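You operate a simulated robot arm through the tools that you are given. There is no shell and no other tool. Be economical: measure what you need, move in short steps, check, and stop when the job is done.

You are at the controls of a simulated robot arm. One attempt, no reset.

Task
Take the glue can from the top of the sorting table and put it on the pale blue air filter there.

Only the result counts: the job must be done as asked and must still hold three seconds after the hand-in. Knocking over, shifting, dropping, spilling or breaking anything else fails it.

Robot
A 6-joint arm with a two-finger parallel gripper, fixed in place. Base frame: the origin is at the foot of the arm, x ahead of it, y to its left, z up; the work surface is at about z = 78. Units: cm, degrees, N and s.
With the tool pointing down near the work surface it reaches from about 26 to 68 cm from the base axis. Its first joint turns from -66.0 to 66.0 degrees. Payload 2.9 kg.
The tool frame sits at the grasp point between the pads (the TCP): z along the fingers, y along the line on which they close. The tips reach 3 cm beyond it. The gripper opens to 11 cm. The fingers are 2 cm wide and 1 cm thick; the gripper's body (4.8 by 11.2 cm) begins 5.5 cm behind the TCP.
Orientation is that of the tool frame in the base frame, as a unit quaternion [w, x, y, z]. With the fingers straight down and closing along the base's y, the tool's x points along the base's -x, its y along +y and its z along -z.

Tools
- The arm moves only by the tool jog_arm. Its argument "plan" is a list of rows, each a list of 4 numbers: the shift along the tool's x, y, z in cm, then the turn about the tool's z in degrees. In form: [[dx, dy, dz, yaw], ...]. A call has 1 to 8 rows; each row is the pose to reach, as a shift and turn from the pose commanded when the call began, along the tool's axes at that moment. "fingers" is the finger opening in cm, from 0 to 11, set as the call begins (left out, the last holds). Rows are played at 5 a second. More than 5 cm and 8.6 degrees between two rows, or a gripper value outside its range, and nothing of the call is played. A pose out of reach is approached as far as the arm can. The call stops where the force on the tool passes 40 N (or 10 N more than at its start, if that is more) or the arm is blocked; 0.2 s more then pass. Each finger travels about 10.8 cm/s and halts on what it meets, pressing with about 43 N; the grip force reading is that of the motor and also rises with nothing between the fingers. The clock runs only during rows and for 0.2 s after the last one: add rows that repeat a pose to give the fingers time. It gives the time, the measured TCP pose, the force on the tool (base axes), the opening and the grip force at its end, in the units of the frame above (readings bear some noise), and new pictures: "show" is both (left out), scene, wrist or none.
- Cameras (640 x 400 px; columns grow to the right, rows downward): "scene" is fixed at [8.66, 45.69, 136.08]; the picture's right is [-0.52, -0.85, 0.00], its down [-0.65, 0.40, -0.65] and it looks along [0.55, -0.34, -0.76] (base axes); focal length 295 px, centre (320, 200). "wrist" rides on the gripper at [-3.6, 0, -5.7] in the tool frame; the picture's right is [0.00, -1.00, 0.00], its down [0.97, 0.00, -0.24] and it looks along [0.24, 0.00, 0.97] (tool axes); focal length 218 px, centre (320, 200). There is no depth. A picture from a camera that has moved, and an enlarged one, comes with that camera's place and axes in the base frame and with its lens.
- enlarge(camera, box): a new picture of the part [left, top, right, bottom] of that camera's present view, enlarged. The clock stands still meanwhile.
- finish_job(): hands the job in; it is judged then, once.

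Work in short steps. Places have to be worked out from the pictures, the camera data and where the tool is seen: move nearer, look again, correct. Check each grasp and each placing, and mend what went wrong. You have 90 turns and 150 pictures in all, those below and enlarged ones among them. Open the gripper and draw the arm clear of the work before you hand the job in, unless the task says otherwise; then end with one line.

The tools are called after "Call:" by a JSON object that holds its "op" and its "data". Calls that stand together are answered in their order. jog_arm: Moves the arm, as the interface text tells. Its arguments: {"type":"object","properties":{"plan":{"type":"array"},"fingers":{"type":"number"},"show":{"type":"string","enum":["both","scene","wrist","none"]}},"required":["plan"]} The other tools are called the same way: enlarge (camera, box) takes an enlarged picture of a part of a camera's view; finish_job () hands the job in.

At the start:

```text
time: 0.0
ee_pos: [34.43, 24.0, 110.22]
ee_rot: [0.001, 0.001, 1.0, 0.0]
ft_force: [0.3, -0.4, 0.6]
opening: 11.0
grip_force: 0.0
```

scene: 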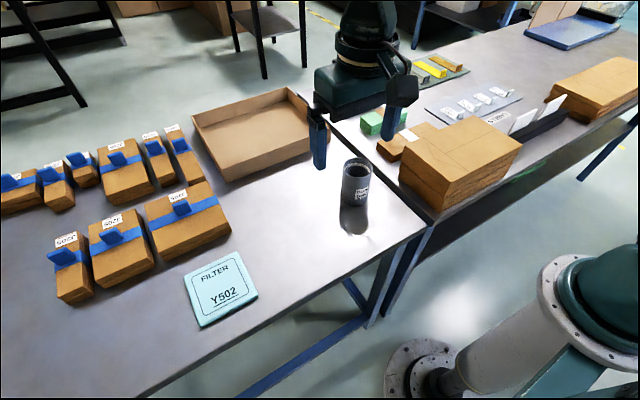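
wrist: 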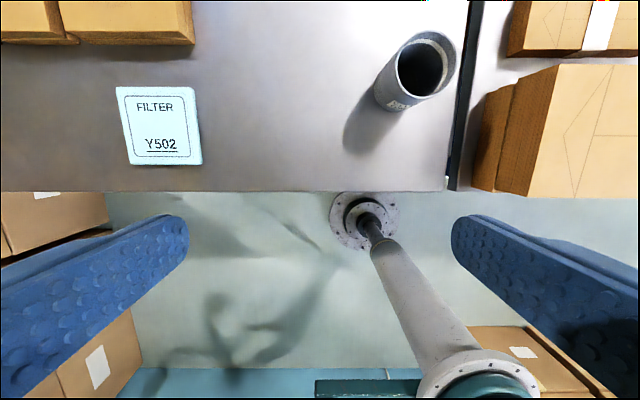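

The can's top is at about (46.5, 12.4, 89) and it is about 6.6 cm wide. The filter is near (41, 49.5, 79). I'll move above the can and look again.

Call:
{"op": "jog_arm", "data": {"plan": [[-3, -3, 0, 0], [-6, -6, 1, 0], [-9, -9, 2, 0], [-12, -11.6, 4, 0], [-12, -11.6, 8, 0], [-12, -11.6, 10, 0], [-12, -11.6, 10, 0]], "fingers": 11}}

```text
time: 1.6
ee_pos: [46.52, 12.53, 100.29]
ee_rot: [0.0, 0.0, 1.0, 0.0]
ft_force: [0.7, -0.1, -0.2]
opening: 11.02
grip_force: 0.0
camera wrist: at [50.1, 12.35, 105.99], right [0.0, -1.0, 0.0], down [-0.97, 0.0, 0.24], along [-0.24, 0.0, -0.97], focal length 218 px, centre (320, 200)
```

scene: 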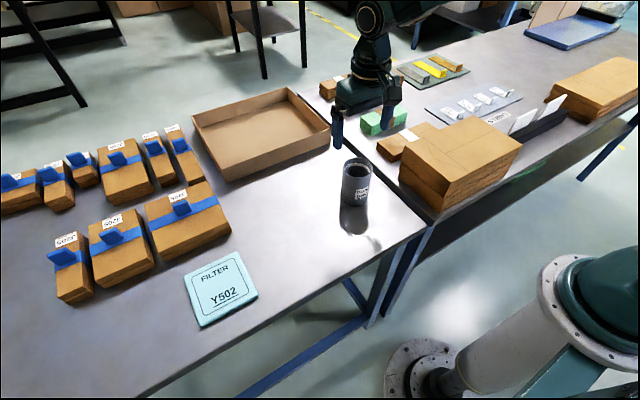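
wrist: 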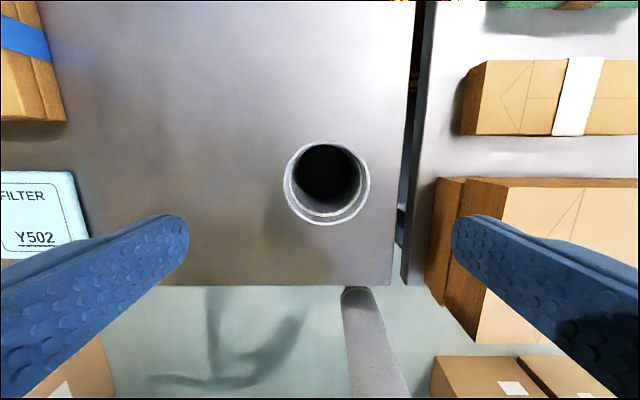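

The rim centre is now at about (47.45, 11.8) and the boxes are clear of the fingers. I'll correct the offset and lower to z of about 86 in two steps.

Call:
{"op": "jog_arm", "data": {"plan": [[-0.95, -0.7, 0, 0], [-0.95, -0.7, 2.5, 0], [-0.95, -0.7, 5, 0], [-0.95, -0.7, 7, 0], [-0.95, -0.7, 7, 0]]}}

```text
time: 2.8
ee_pos: [47.36, 11.77, 93.28]
ee_rot: [0.0, 0.0, 1.0, 0.0]
ft_force: [-0.3, 0.8, -0.8]
opening: 11.01
grip_force: 0.0
camera wrist: at [51.03, 11.61, 98.97], right [0.0, -1.0, 0.0], down [-0.97, 0.0, 0.24], along [-0.24, 0.0, -0.97], focal length 218 px, centre (320, 200)
```

scene: 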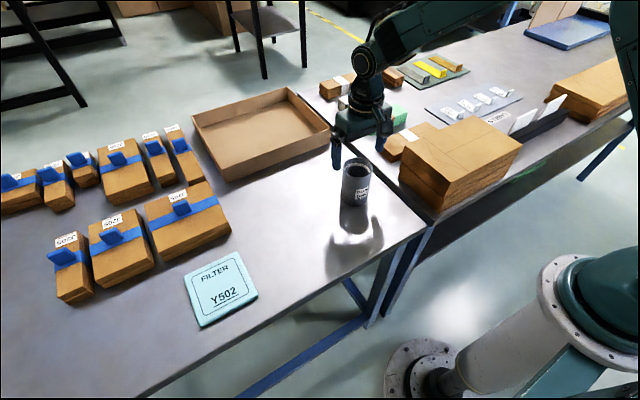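
wrist: 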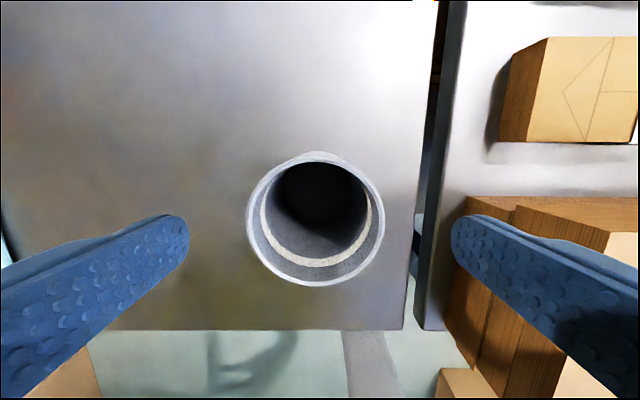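

The can is centred between the pads (about 47.5, 11.8). I'll lower to z of about 86 and then close.

Call:
{"op": "jog_arm", "data": {"plan": [[-0.15, 0, 2.5, 0], [-0.15, 0, 5, 0], [-0.15, 0, 7.3, 0], [-0.15, 0, 7.3, 0]]}}

Call:
{"op": "jog_arm", "data": {"plan": [[0, 0, 0, 0], [0, 0, 0, 0], [0, 0, 0, 0], [0, 0, 0, 0]], "fingers": 5.5}}

```text
time: 3.8
ee_pos: [47.49, 11.86, 85.93]
ee_rot: [-0.001, 0.0, 1.0, -0.001]
ft_force: [-0.4, 0.0, 0.4]
opening: 10.99
grip_force: 0.1
camera wrist: at [51.17, 11.57, 91.74], right [0.0, -1.0, 0.0], down [-0.97, 0.0, 0.24], along [-0.24, 0.0, -0.97], focal length 218 px, centre (320, 200)
```

scene: 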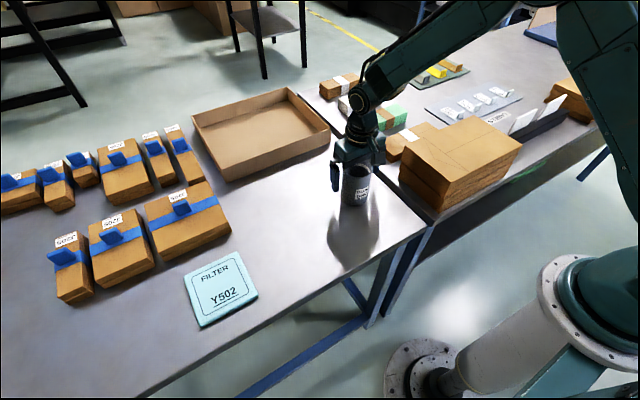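
wrist: 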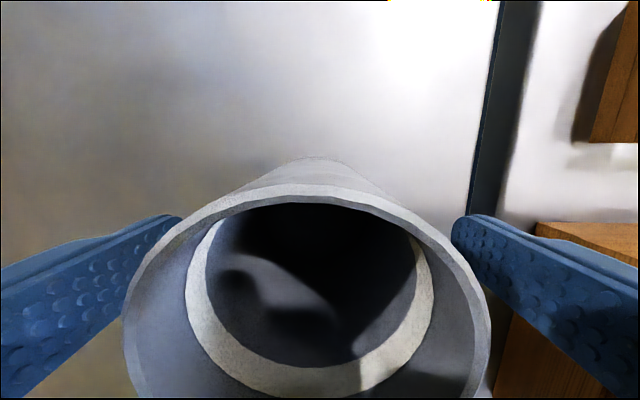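

```text
time: 4.8
ee_pos: [47.49, 11.65, 85.96]
ee_rot: [0.0, 0.0, 1.0, 0.001]
ft_force: [0.6, -0.4, 1.2]
opening: 7.06
grip_force: 42.7
camera wrist: at [51.17, 11.57, 91.76], right [0.0, -1.0, 0.0], down [-0.97, 0.0, 0.24], along [-0.24, 0.0, -0.97], focal length 218 px, centre (320, 200)
```

scene: 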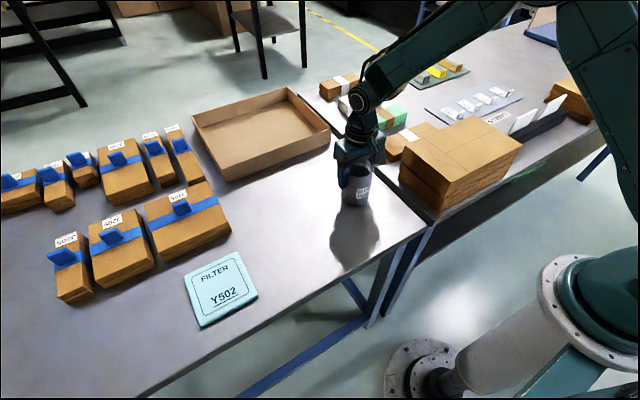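
wrist: 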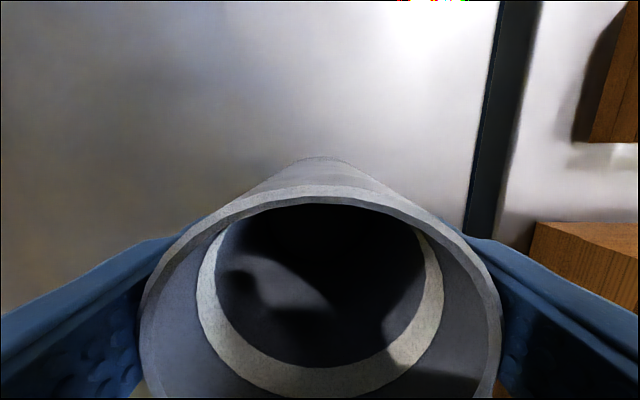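

The can is gripped at 7.06 cm with a 43 N reading. I'll lift it gently, straight up.

Call:
{"op": "jog_arm", "data": {"plan": [[0, 0, -1, 0], [0, 0, -2.5, 0], [0, 0, -4.5, 0], [0, 0, -6.5, 0], [0, 0, -8.5, 0], [0, 0, -10, 0], [0, 0, -11, 0], [0, 0, -11, 0]]}}

```text
time: 6.6
ee_pos: [47.66, 11.85, 96.99]
ee_rot: [0.0, 0.0, 1.0, 0.0]
ft_force: [-1.4, -0.2, -2.0]
opening: 7.0
grip_force: 43.1
camera wrist: at [51.2, 11.61, 102.76], right [0.0, -1.0, 0.0], down [-0.97, 0.0, 0.24], along [-0.24, 0.0, -0.97], focal length 218 px, centre (320, 200)
```

scene: 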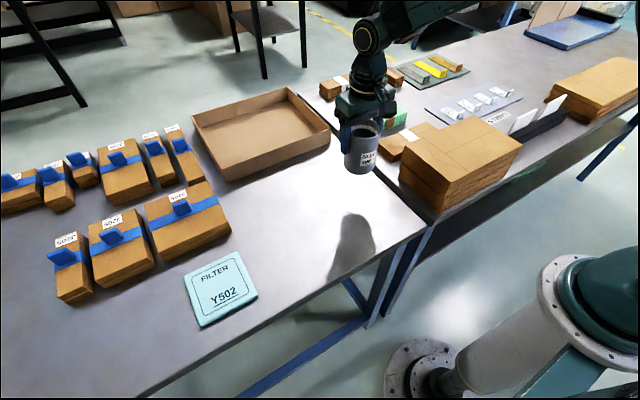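
wrist: 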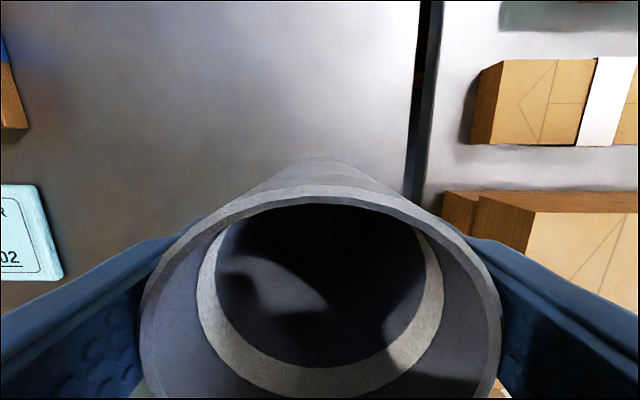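

The can came up cleanly. I'll carry it towards the filter at this height, and enlarge the filter to fix its corners.

Call:
{"op": "jog_arm", "data": {"plan": [[0.3, 2, 0, 0], [1, 5, 0, 0], [1.6, 8.5, 0, 0], [2.3, 12, 0, 0], [3, 15.5, 0, 0], [3.6, 19, 0, 0], [4, 21, 0, 0], [4, 22, 0, 0]], "show": "wrist"}}

Call:
{"op": "enlarge", "data": {"camera": "scene", "box": [140, 230, 300, 330]}}

```text
time: 8.4
ee_pos: [43.71, 33.67, 97.23]
ee_rot: [0.0, 0.0, 1.0, 0.0]
ft_force: [-1.0, -0.3, -1.4]
opening: 7.03
grip_force: 42.8
camera wrist: at [47.23, 33.58, 102.81], right [0.0, -1.0, 0.0], down [-0.97, 0.0, 0.24], along [-0.24, 0.0, -0.97], focal length 218 px, centre (320, 200)
```

wrist: 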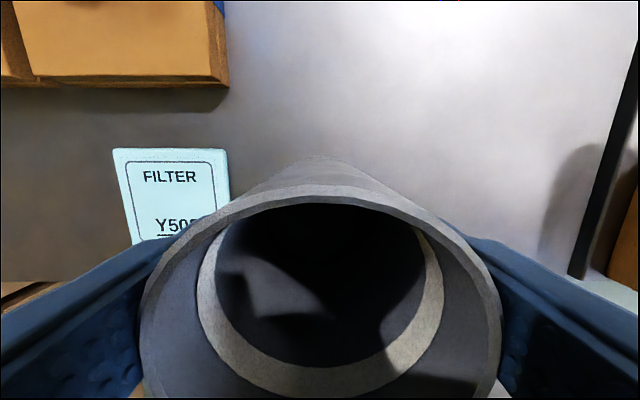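

```text
4.00 times, centred on (220, 280) of scene
camera zoom: at [8.66, 45.69, 136.08], right [-0.52, -0.85, 0.0], down [-0.65, 0.4, -0.65], along [0.55, -0.34, -0.76], focal length 1179 px, centre (720, -120)
```

zoom: 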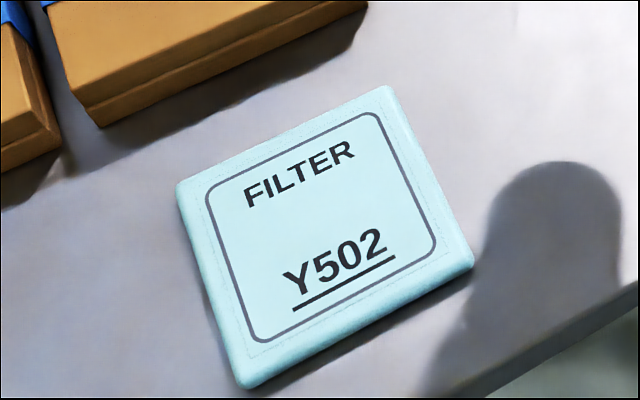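

The filter's centre works out to about (41.0, 49.4). I'll carry the can over it at the same height and check.

Call:
{"op": "jog_arm", "data": {"plan": [[0.3, 2, 0, 0], [0.8, 5, 0, 0], [1.4, 8.5, 0, 0], [1.9, 12, 0, 0], [2.3, 14.5, 0, 0], [2.5, 15.7, 0, 0], [2.5, 15.7, 0, 0], [2.5, 15.7, 4, 0]]}}

```text
time: 10.2
ee_pos: [41.11, 49.39, 93.04]
ee_rot: [0.001, 0.0, 1.0, 0.0]
ft_force: [-0.6, 0.2, -1.1]
opening: 7.03
grip_force: 43.1
camera wrist: at [44.7, 49.32, 98.78], right [0.0, -1.0, 0.0], down [-0.97, 0.0, 0.24], along [-0.24, 0.0, -0.97], focal length 218 px, centre (320, 200)
```

scene: 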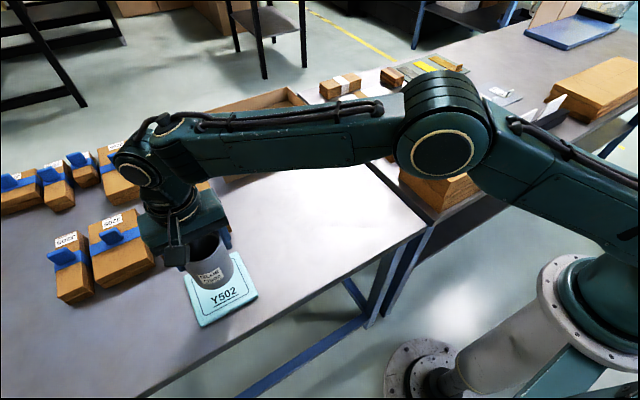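
wrist: 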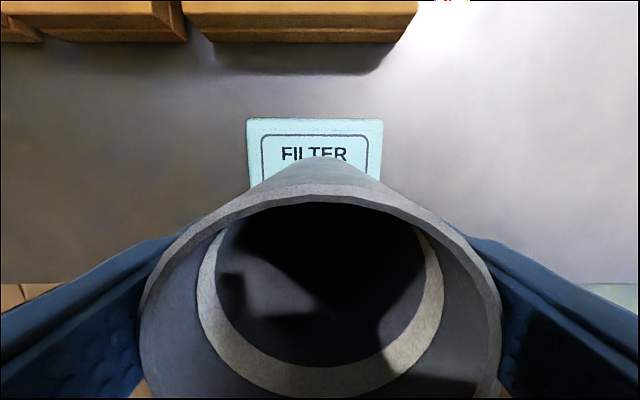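

The far edge of the filter is at x of about 46.8 and it is about 11.6 cm wide, so the can is centred over it. I'll lower to just above contact.

Call:
{"op": "jog_arm", "data": {"plan": [[0, 0, 1.5, 0], [0, 0, 3, 0], [0, 0, 4, 0], [0, 0, 4.7, 0], [0, 0, 4.7, 0]]}}

Call:
{"op": "enlarge", "data": {"camera": "scene", "box": [140, 230, 300, 330]}}

```text
time: 11.4
ee_pos: [41.13, 49.53, 88.29]
ee_rot: [0.001, 0.001, 1.0, 0.0]
ft_force: [-0.4, -0.2, -1.2]
opening: 7.04
grip_force: 43.1
camera wrist: at [44.69, 49.36, 94.04], right [0.0, -1.0, 0.0], down [-0.97, 0.0, 0.24], along [-0.24, 0.0, -0.97], focal length 218 px, centre (320, 200)
```

scene: 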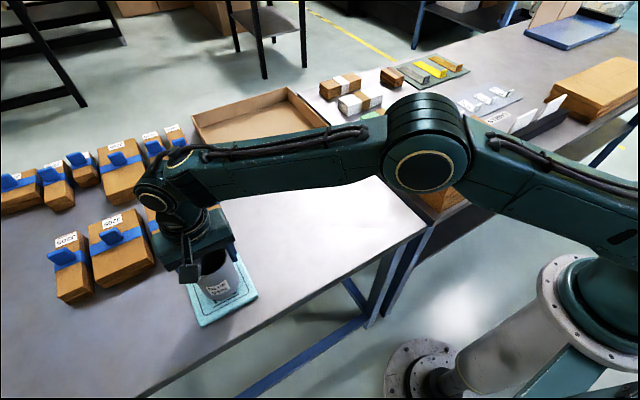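
wrist: 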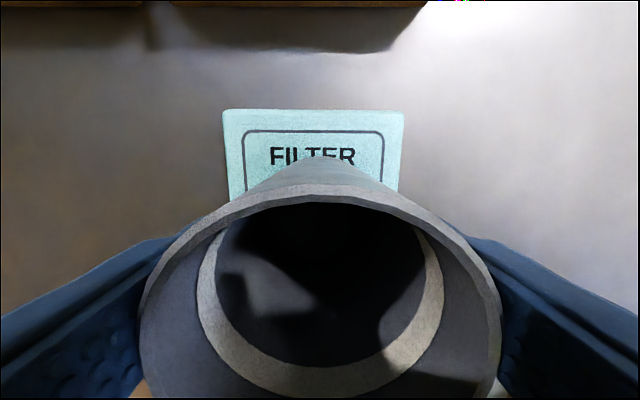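

```text
4.00 times, centred on (220, 280) of scene
camera zoom: at [8.66, 45.69, 136.08], right [-0.52, -0.85, 0.0], down [-0.65, 0.4, -0.65], along [0.55, -0.34, -0.76], focal length 1179 px, centre (720, -120)
```

zoom: 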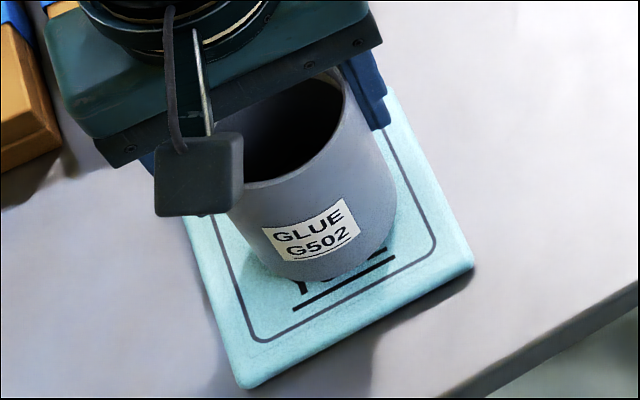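

The can is centred just above the filter, so I'll lower it slowly and watch for contact force.

Call:
{"op": "jog_arm", "data": {"plan": [[0, 0, 0.2, 0], [0, 0, 0.4, 0], [0, 0, 0.6, 0], [0, 0, 0.6, 0]], "show": "none"}}

Call:
{"op": "jog_arm", "data": {"plan": [[0, 0, 0.1, 0], [0, 0, 0.2, 0], [0, 0, 0.2, 0]], "show": "none"}}

```text
time: 12.4
ee_pos: [41.11, 49.52, 87.68]
ee_rot: [0.0, 0.0, 1.0, 0.0]
ft_force: [0.0, -0.5, -0.2]
opening: 7.03
grip_force: 43.0
```

```text
time: 13.2
ee_pos: [41.01, 49.41, 87.52]
ee_rot: [0.0, 0.0, 1.0, 0.0]
ft_force: [0.2, 0.7, -0.9]
opening: 6.99
grip_force: 43.9
```

There's no contact yet, so I'll continue in small steps.

Call:
{"op": "jog_arm", "data": {"plan": [[0, 0, 0.1, 0], [0, 0, 0.2, 0], [0, 0, 0.2, 0]], "show": "none"}}

Call:
{"op": "jog_arm", "data": {"plan": [[0, 0, 0.1, 0], [0, 0, 0.15, 0], [0, 0, 0.15, 0]], "show": "none"}}

```text
time: 14.0
ee_pos: [40.97, 49.48, 87.28]
ee_rot: [0.0, 0.0, 1.0, 0.0]
ft_force: [-0.7, 0.4, -0.6]
opening: 7.04
grip_force: 43.0
```

```text
time: 14.8
ee_pos: [41.1, 49.42, 87.17]
ee_rot: [0.0, -0.001, 1.0, 0.0]
ft_force: [-0.4, -0.2, 3.7]
opening: 7.01
grip_force: 43.0
```

The force rose to +3.7 N, so the can is resting on the filter. I'll open the fingers.

Call:
{"op": "jog_arm", "data": {"plan": [[0, 0, 0, 0], [0, 0, 0, 0], [0, 0, 0, 0], [0, 0, 0, 0]], "fingers": 11}}

```text
time: 15.8
ee_pos: [41.12, 49.54, 87.15]
ee_rot: [0.0, 0.0, 1.0, 0.0]
ft_force: [0.3, -0.4, -0.2]
opening: 11.0
grip_force: 0.0
camera wrist: at [44.71, 49.33, 92.9], right [0.0, -1.0, 0.0], down [-0.97, 0.0, 0.24], along [-0.24, 0.0, -0.97], focal length 218 px, centre (320, 200)
```

scene: 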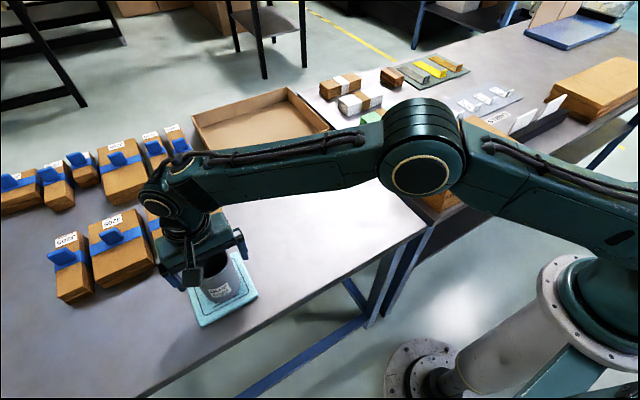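
wrist: 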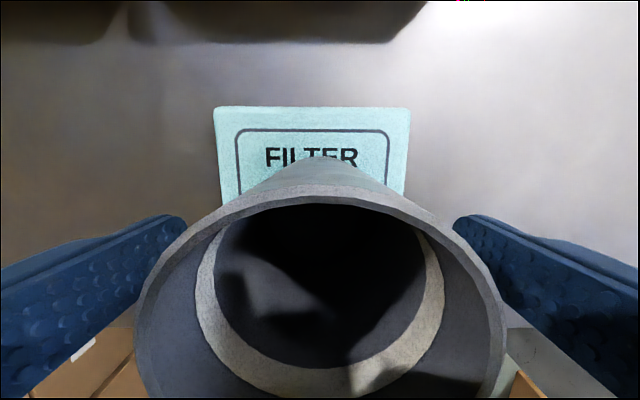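

The can is free and standing upright. I'll raise straight up and then move away.

Call:
{"op": "jog_arm", "data": {"plan": [[0, 0, -2, 0], [0, 0, -5, 0], [0, 0, -9, 0], [0, 0, -13, 0], [0, 0, -17, 0], [0, 0, -17, 0]], "show": "none"}}

Call:
{"op": "jog_arm", "data": {"plan": [[0, -4, 0, 0], [0, -8, 0, 0], [0, -12, 0, 0], [0, -16, 0, 0], [0, -20, 0, 0], [0, -24, 0, 0], [0, -24, 0, 0]]}}

```text
time: 17.2
ee_pos: [41.06, 49.48, 104.19]
ee_rot: [0.0, 0.0, 1.0, 0.0]
ft_force: [-0.6, -0.1, -0.6]
opening: 11.01
grip_force: 0.0
```

```text
time: 18.8
ee_pos: [41.02, 25.4, 104.2]
ee_rot: [0.0, 0.001, 1.0, 0.0]
ft_force: [0.9, 0.5, -0.3]
opening: 10.99
grip_force: 0.2
camera wrist: at [44.69, 25.22, 109.93], right [0.0, -1.0, 0.0], down [-0.97, 0.0, 0.24], along [-0.24, 0.0, -0.97], focal length 218 px, centre (320, 200)
```

scene: 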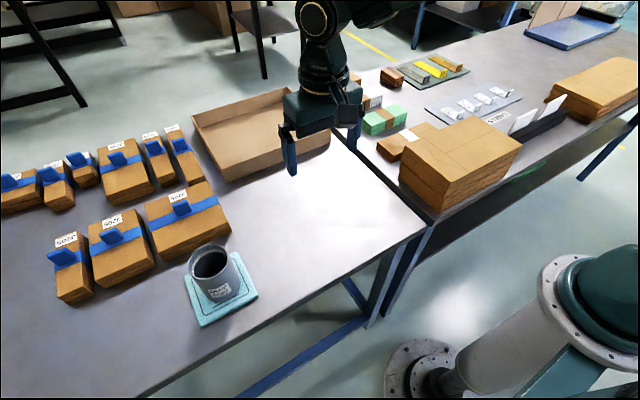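
wrist: 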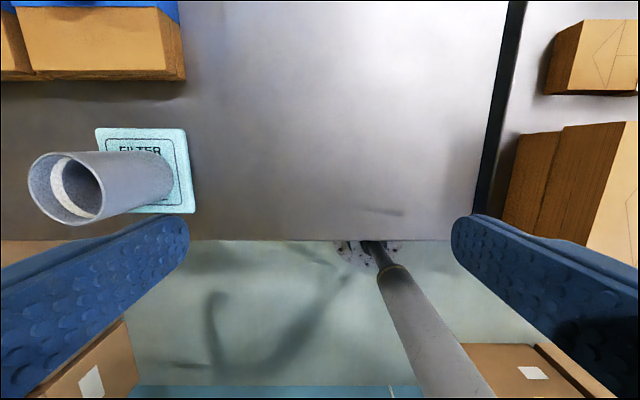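

The can stands upright in the middle of the filter, nothing else has moved, and the arm is clear. I'll hand the job in.

Call:
{"op": "finish_job", "data": {}}

```text
The job is handed in.
```

The glue can is standing upright in the middle of the pale blue air filter, the gripper is open and clear of it, and I have handed the job in.
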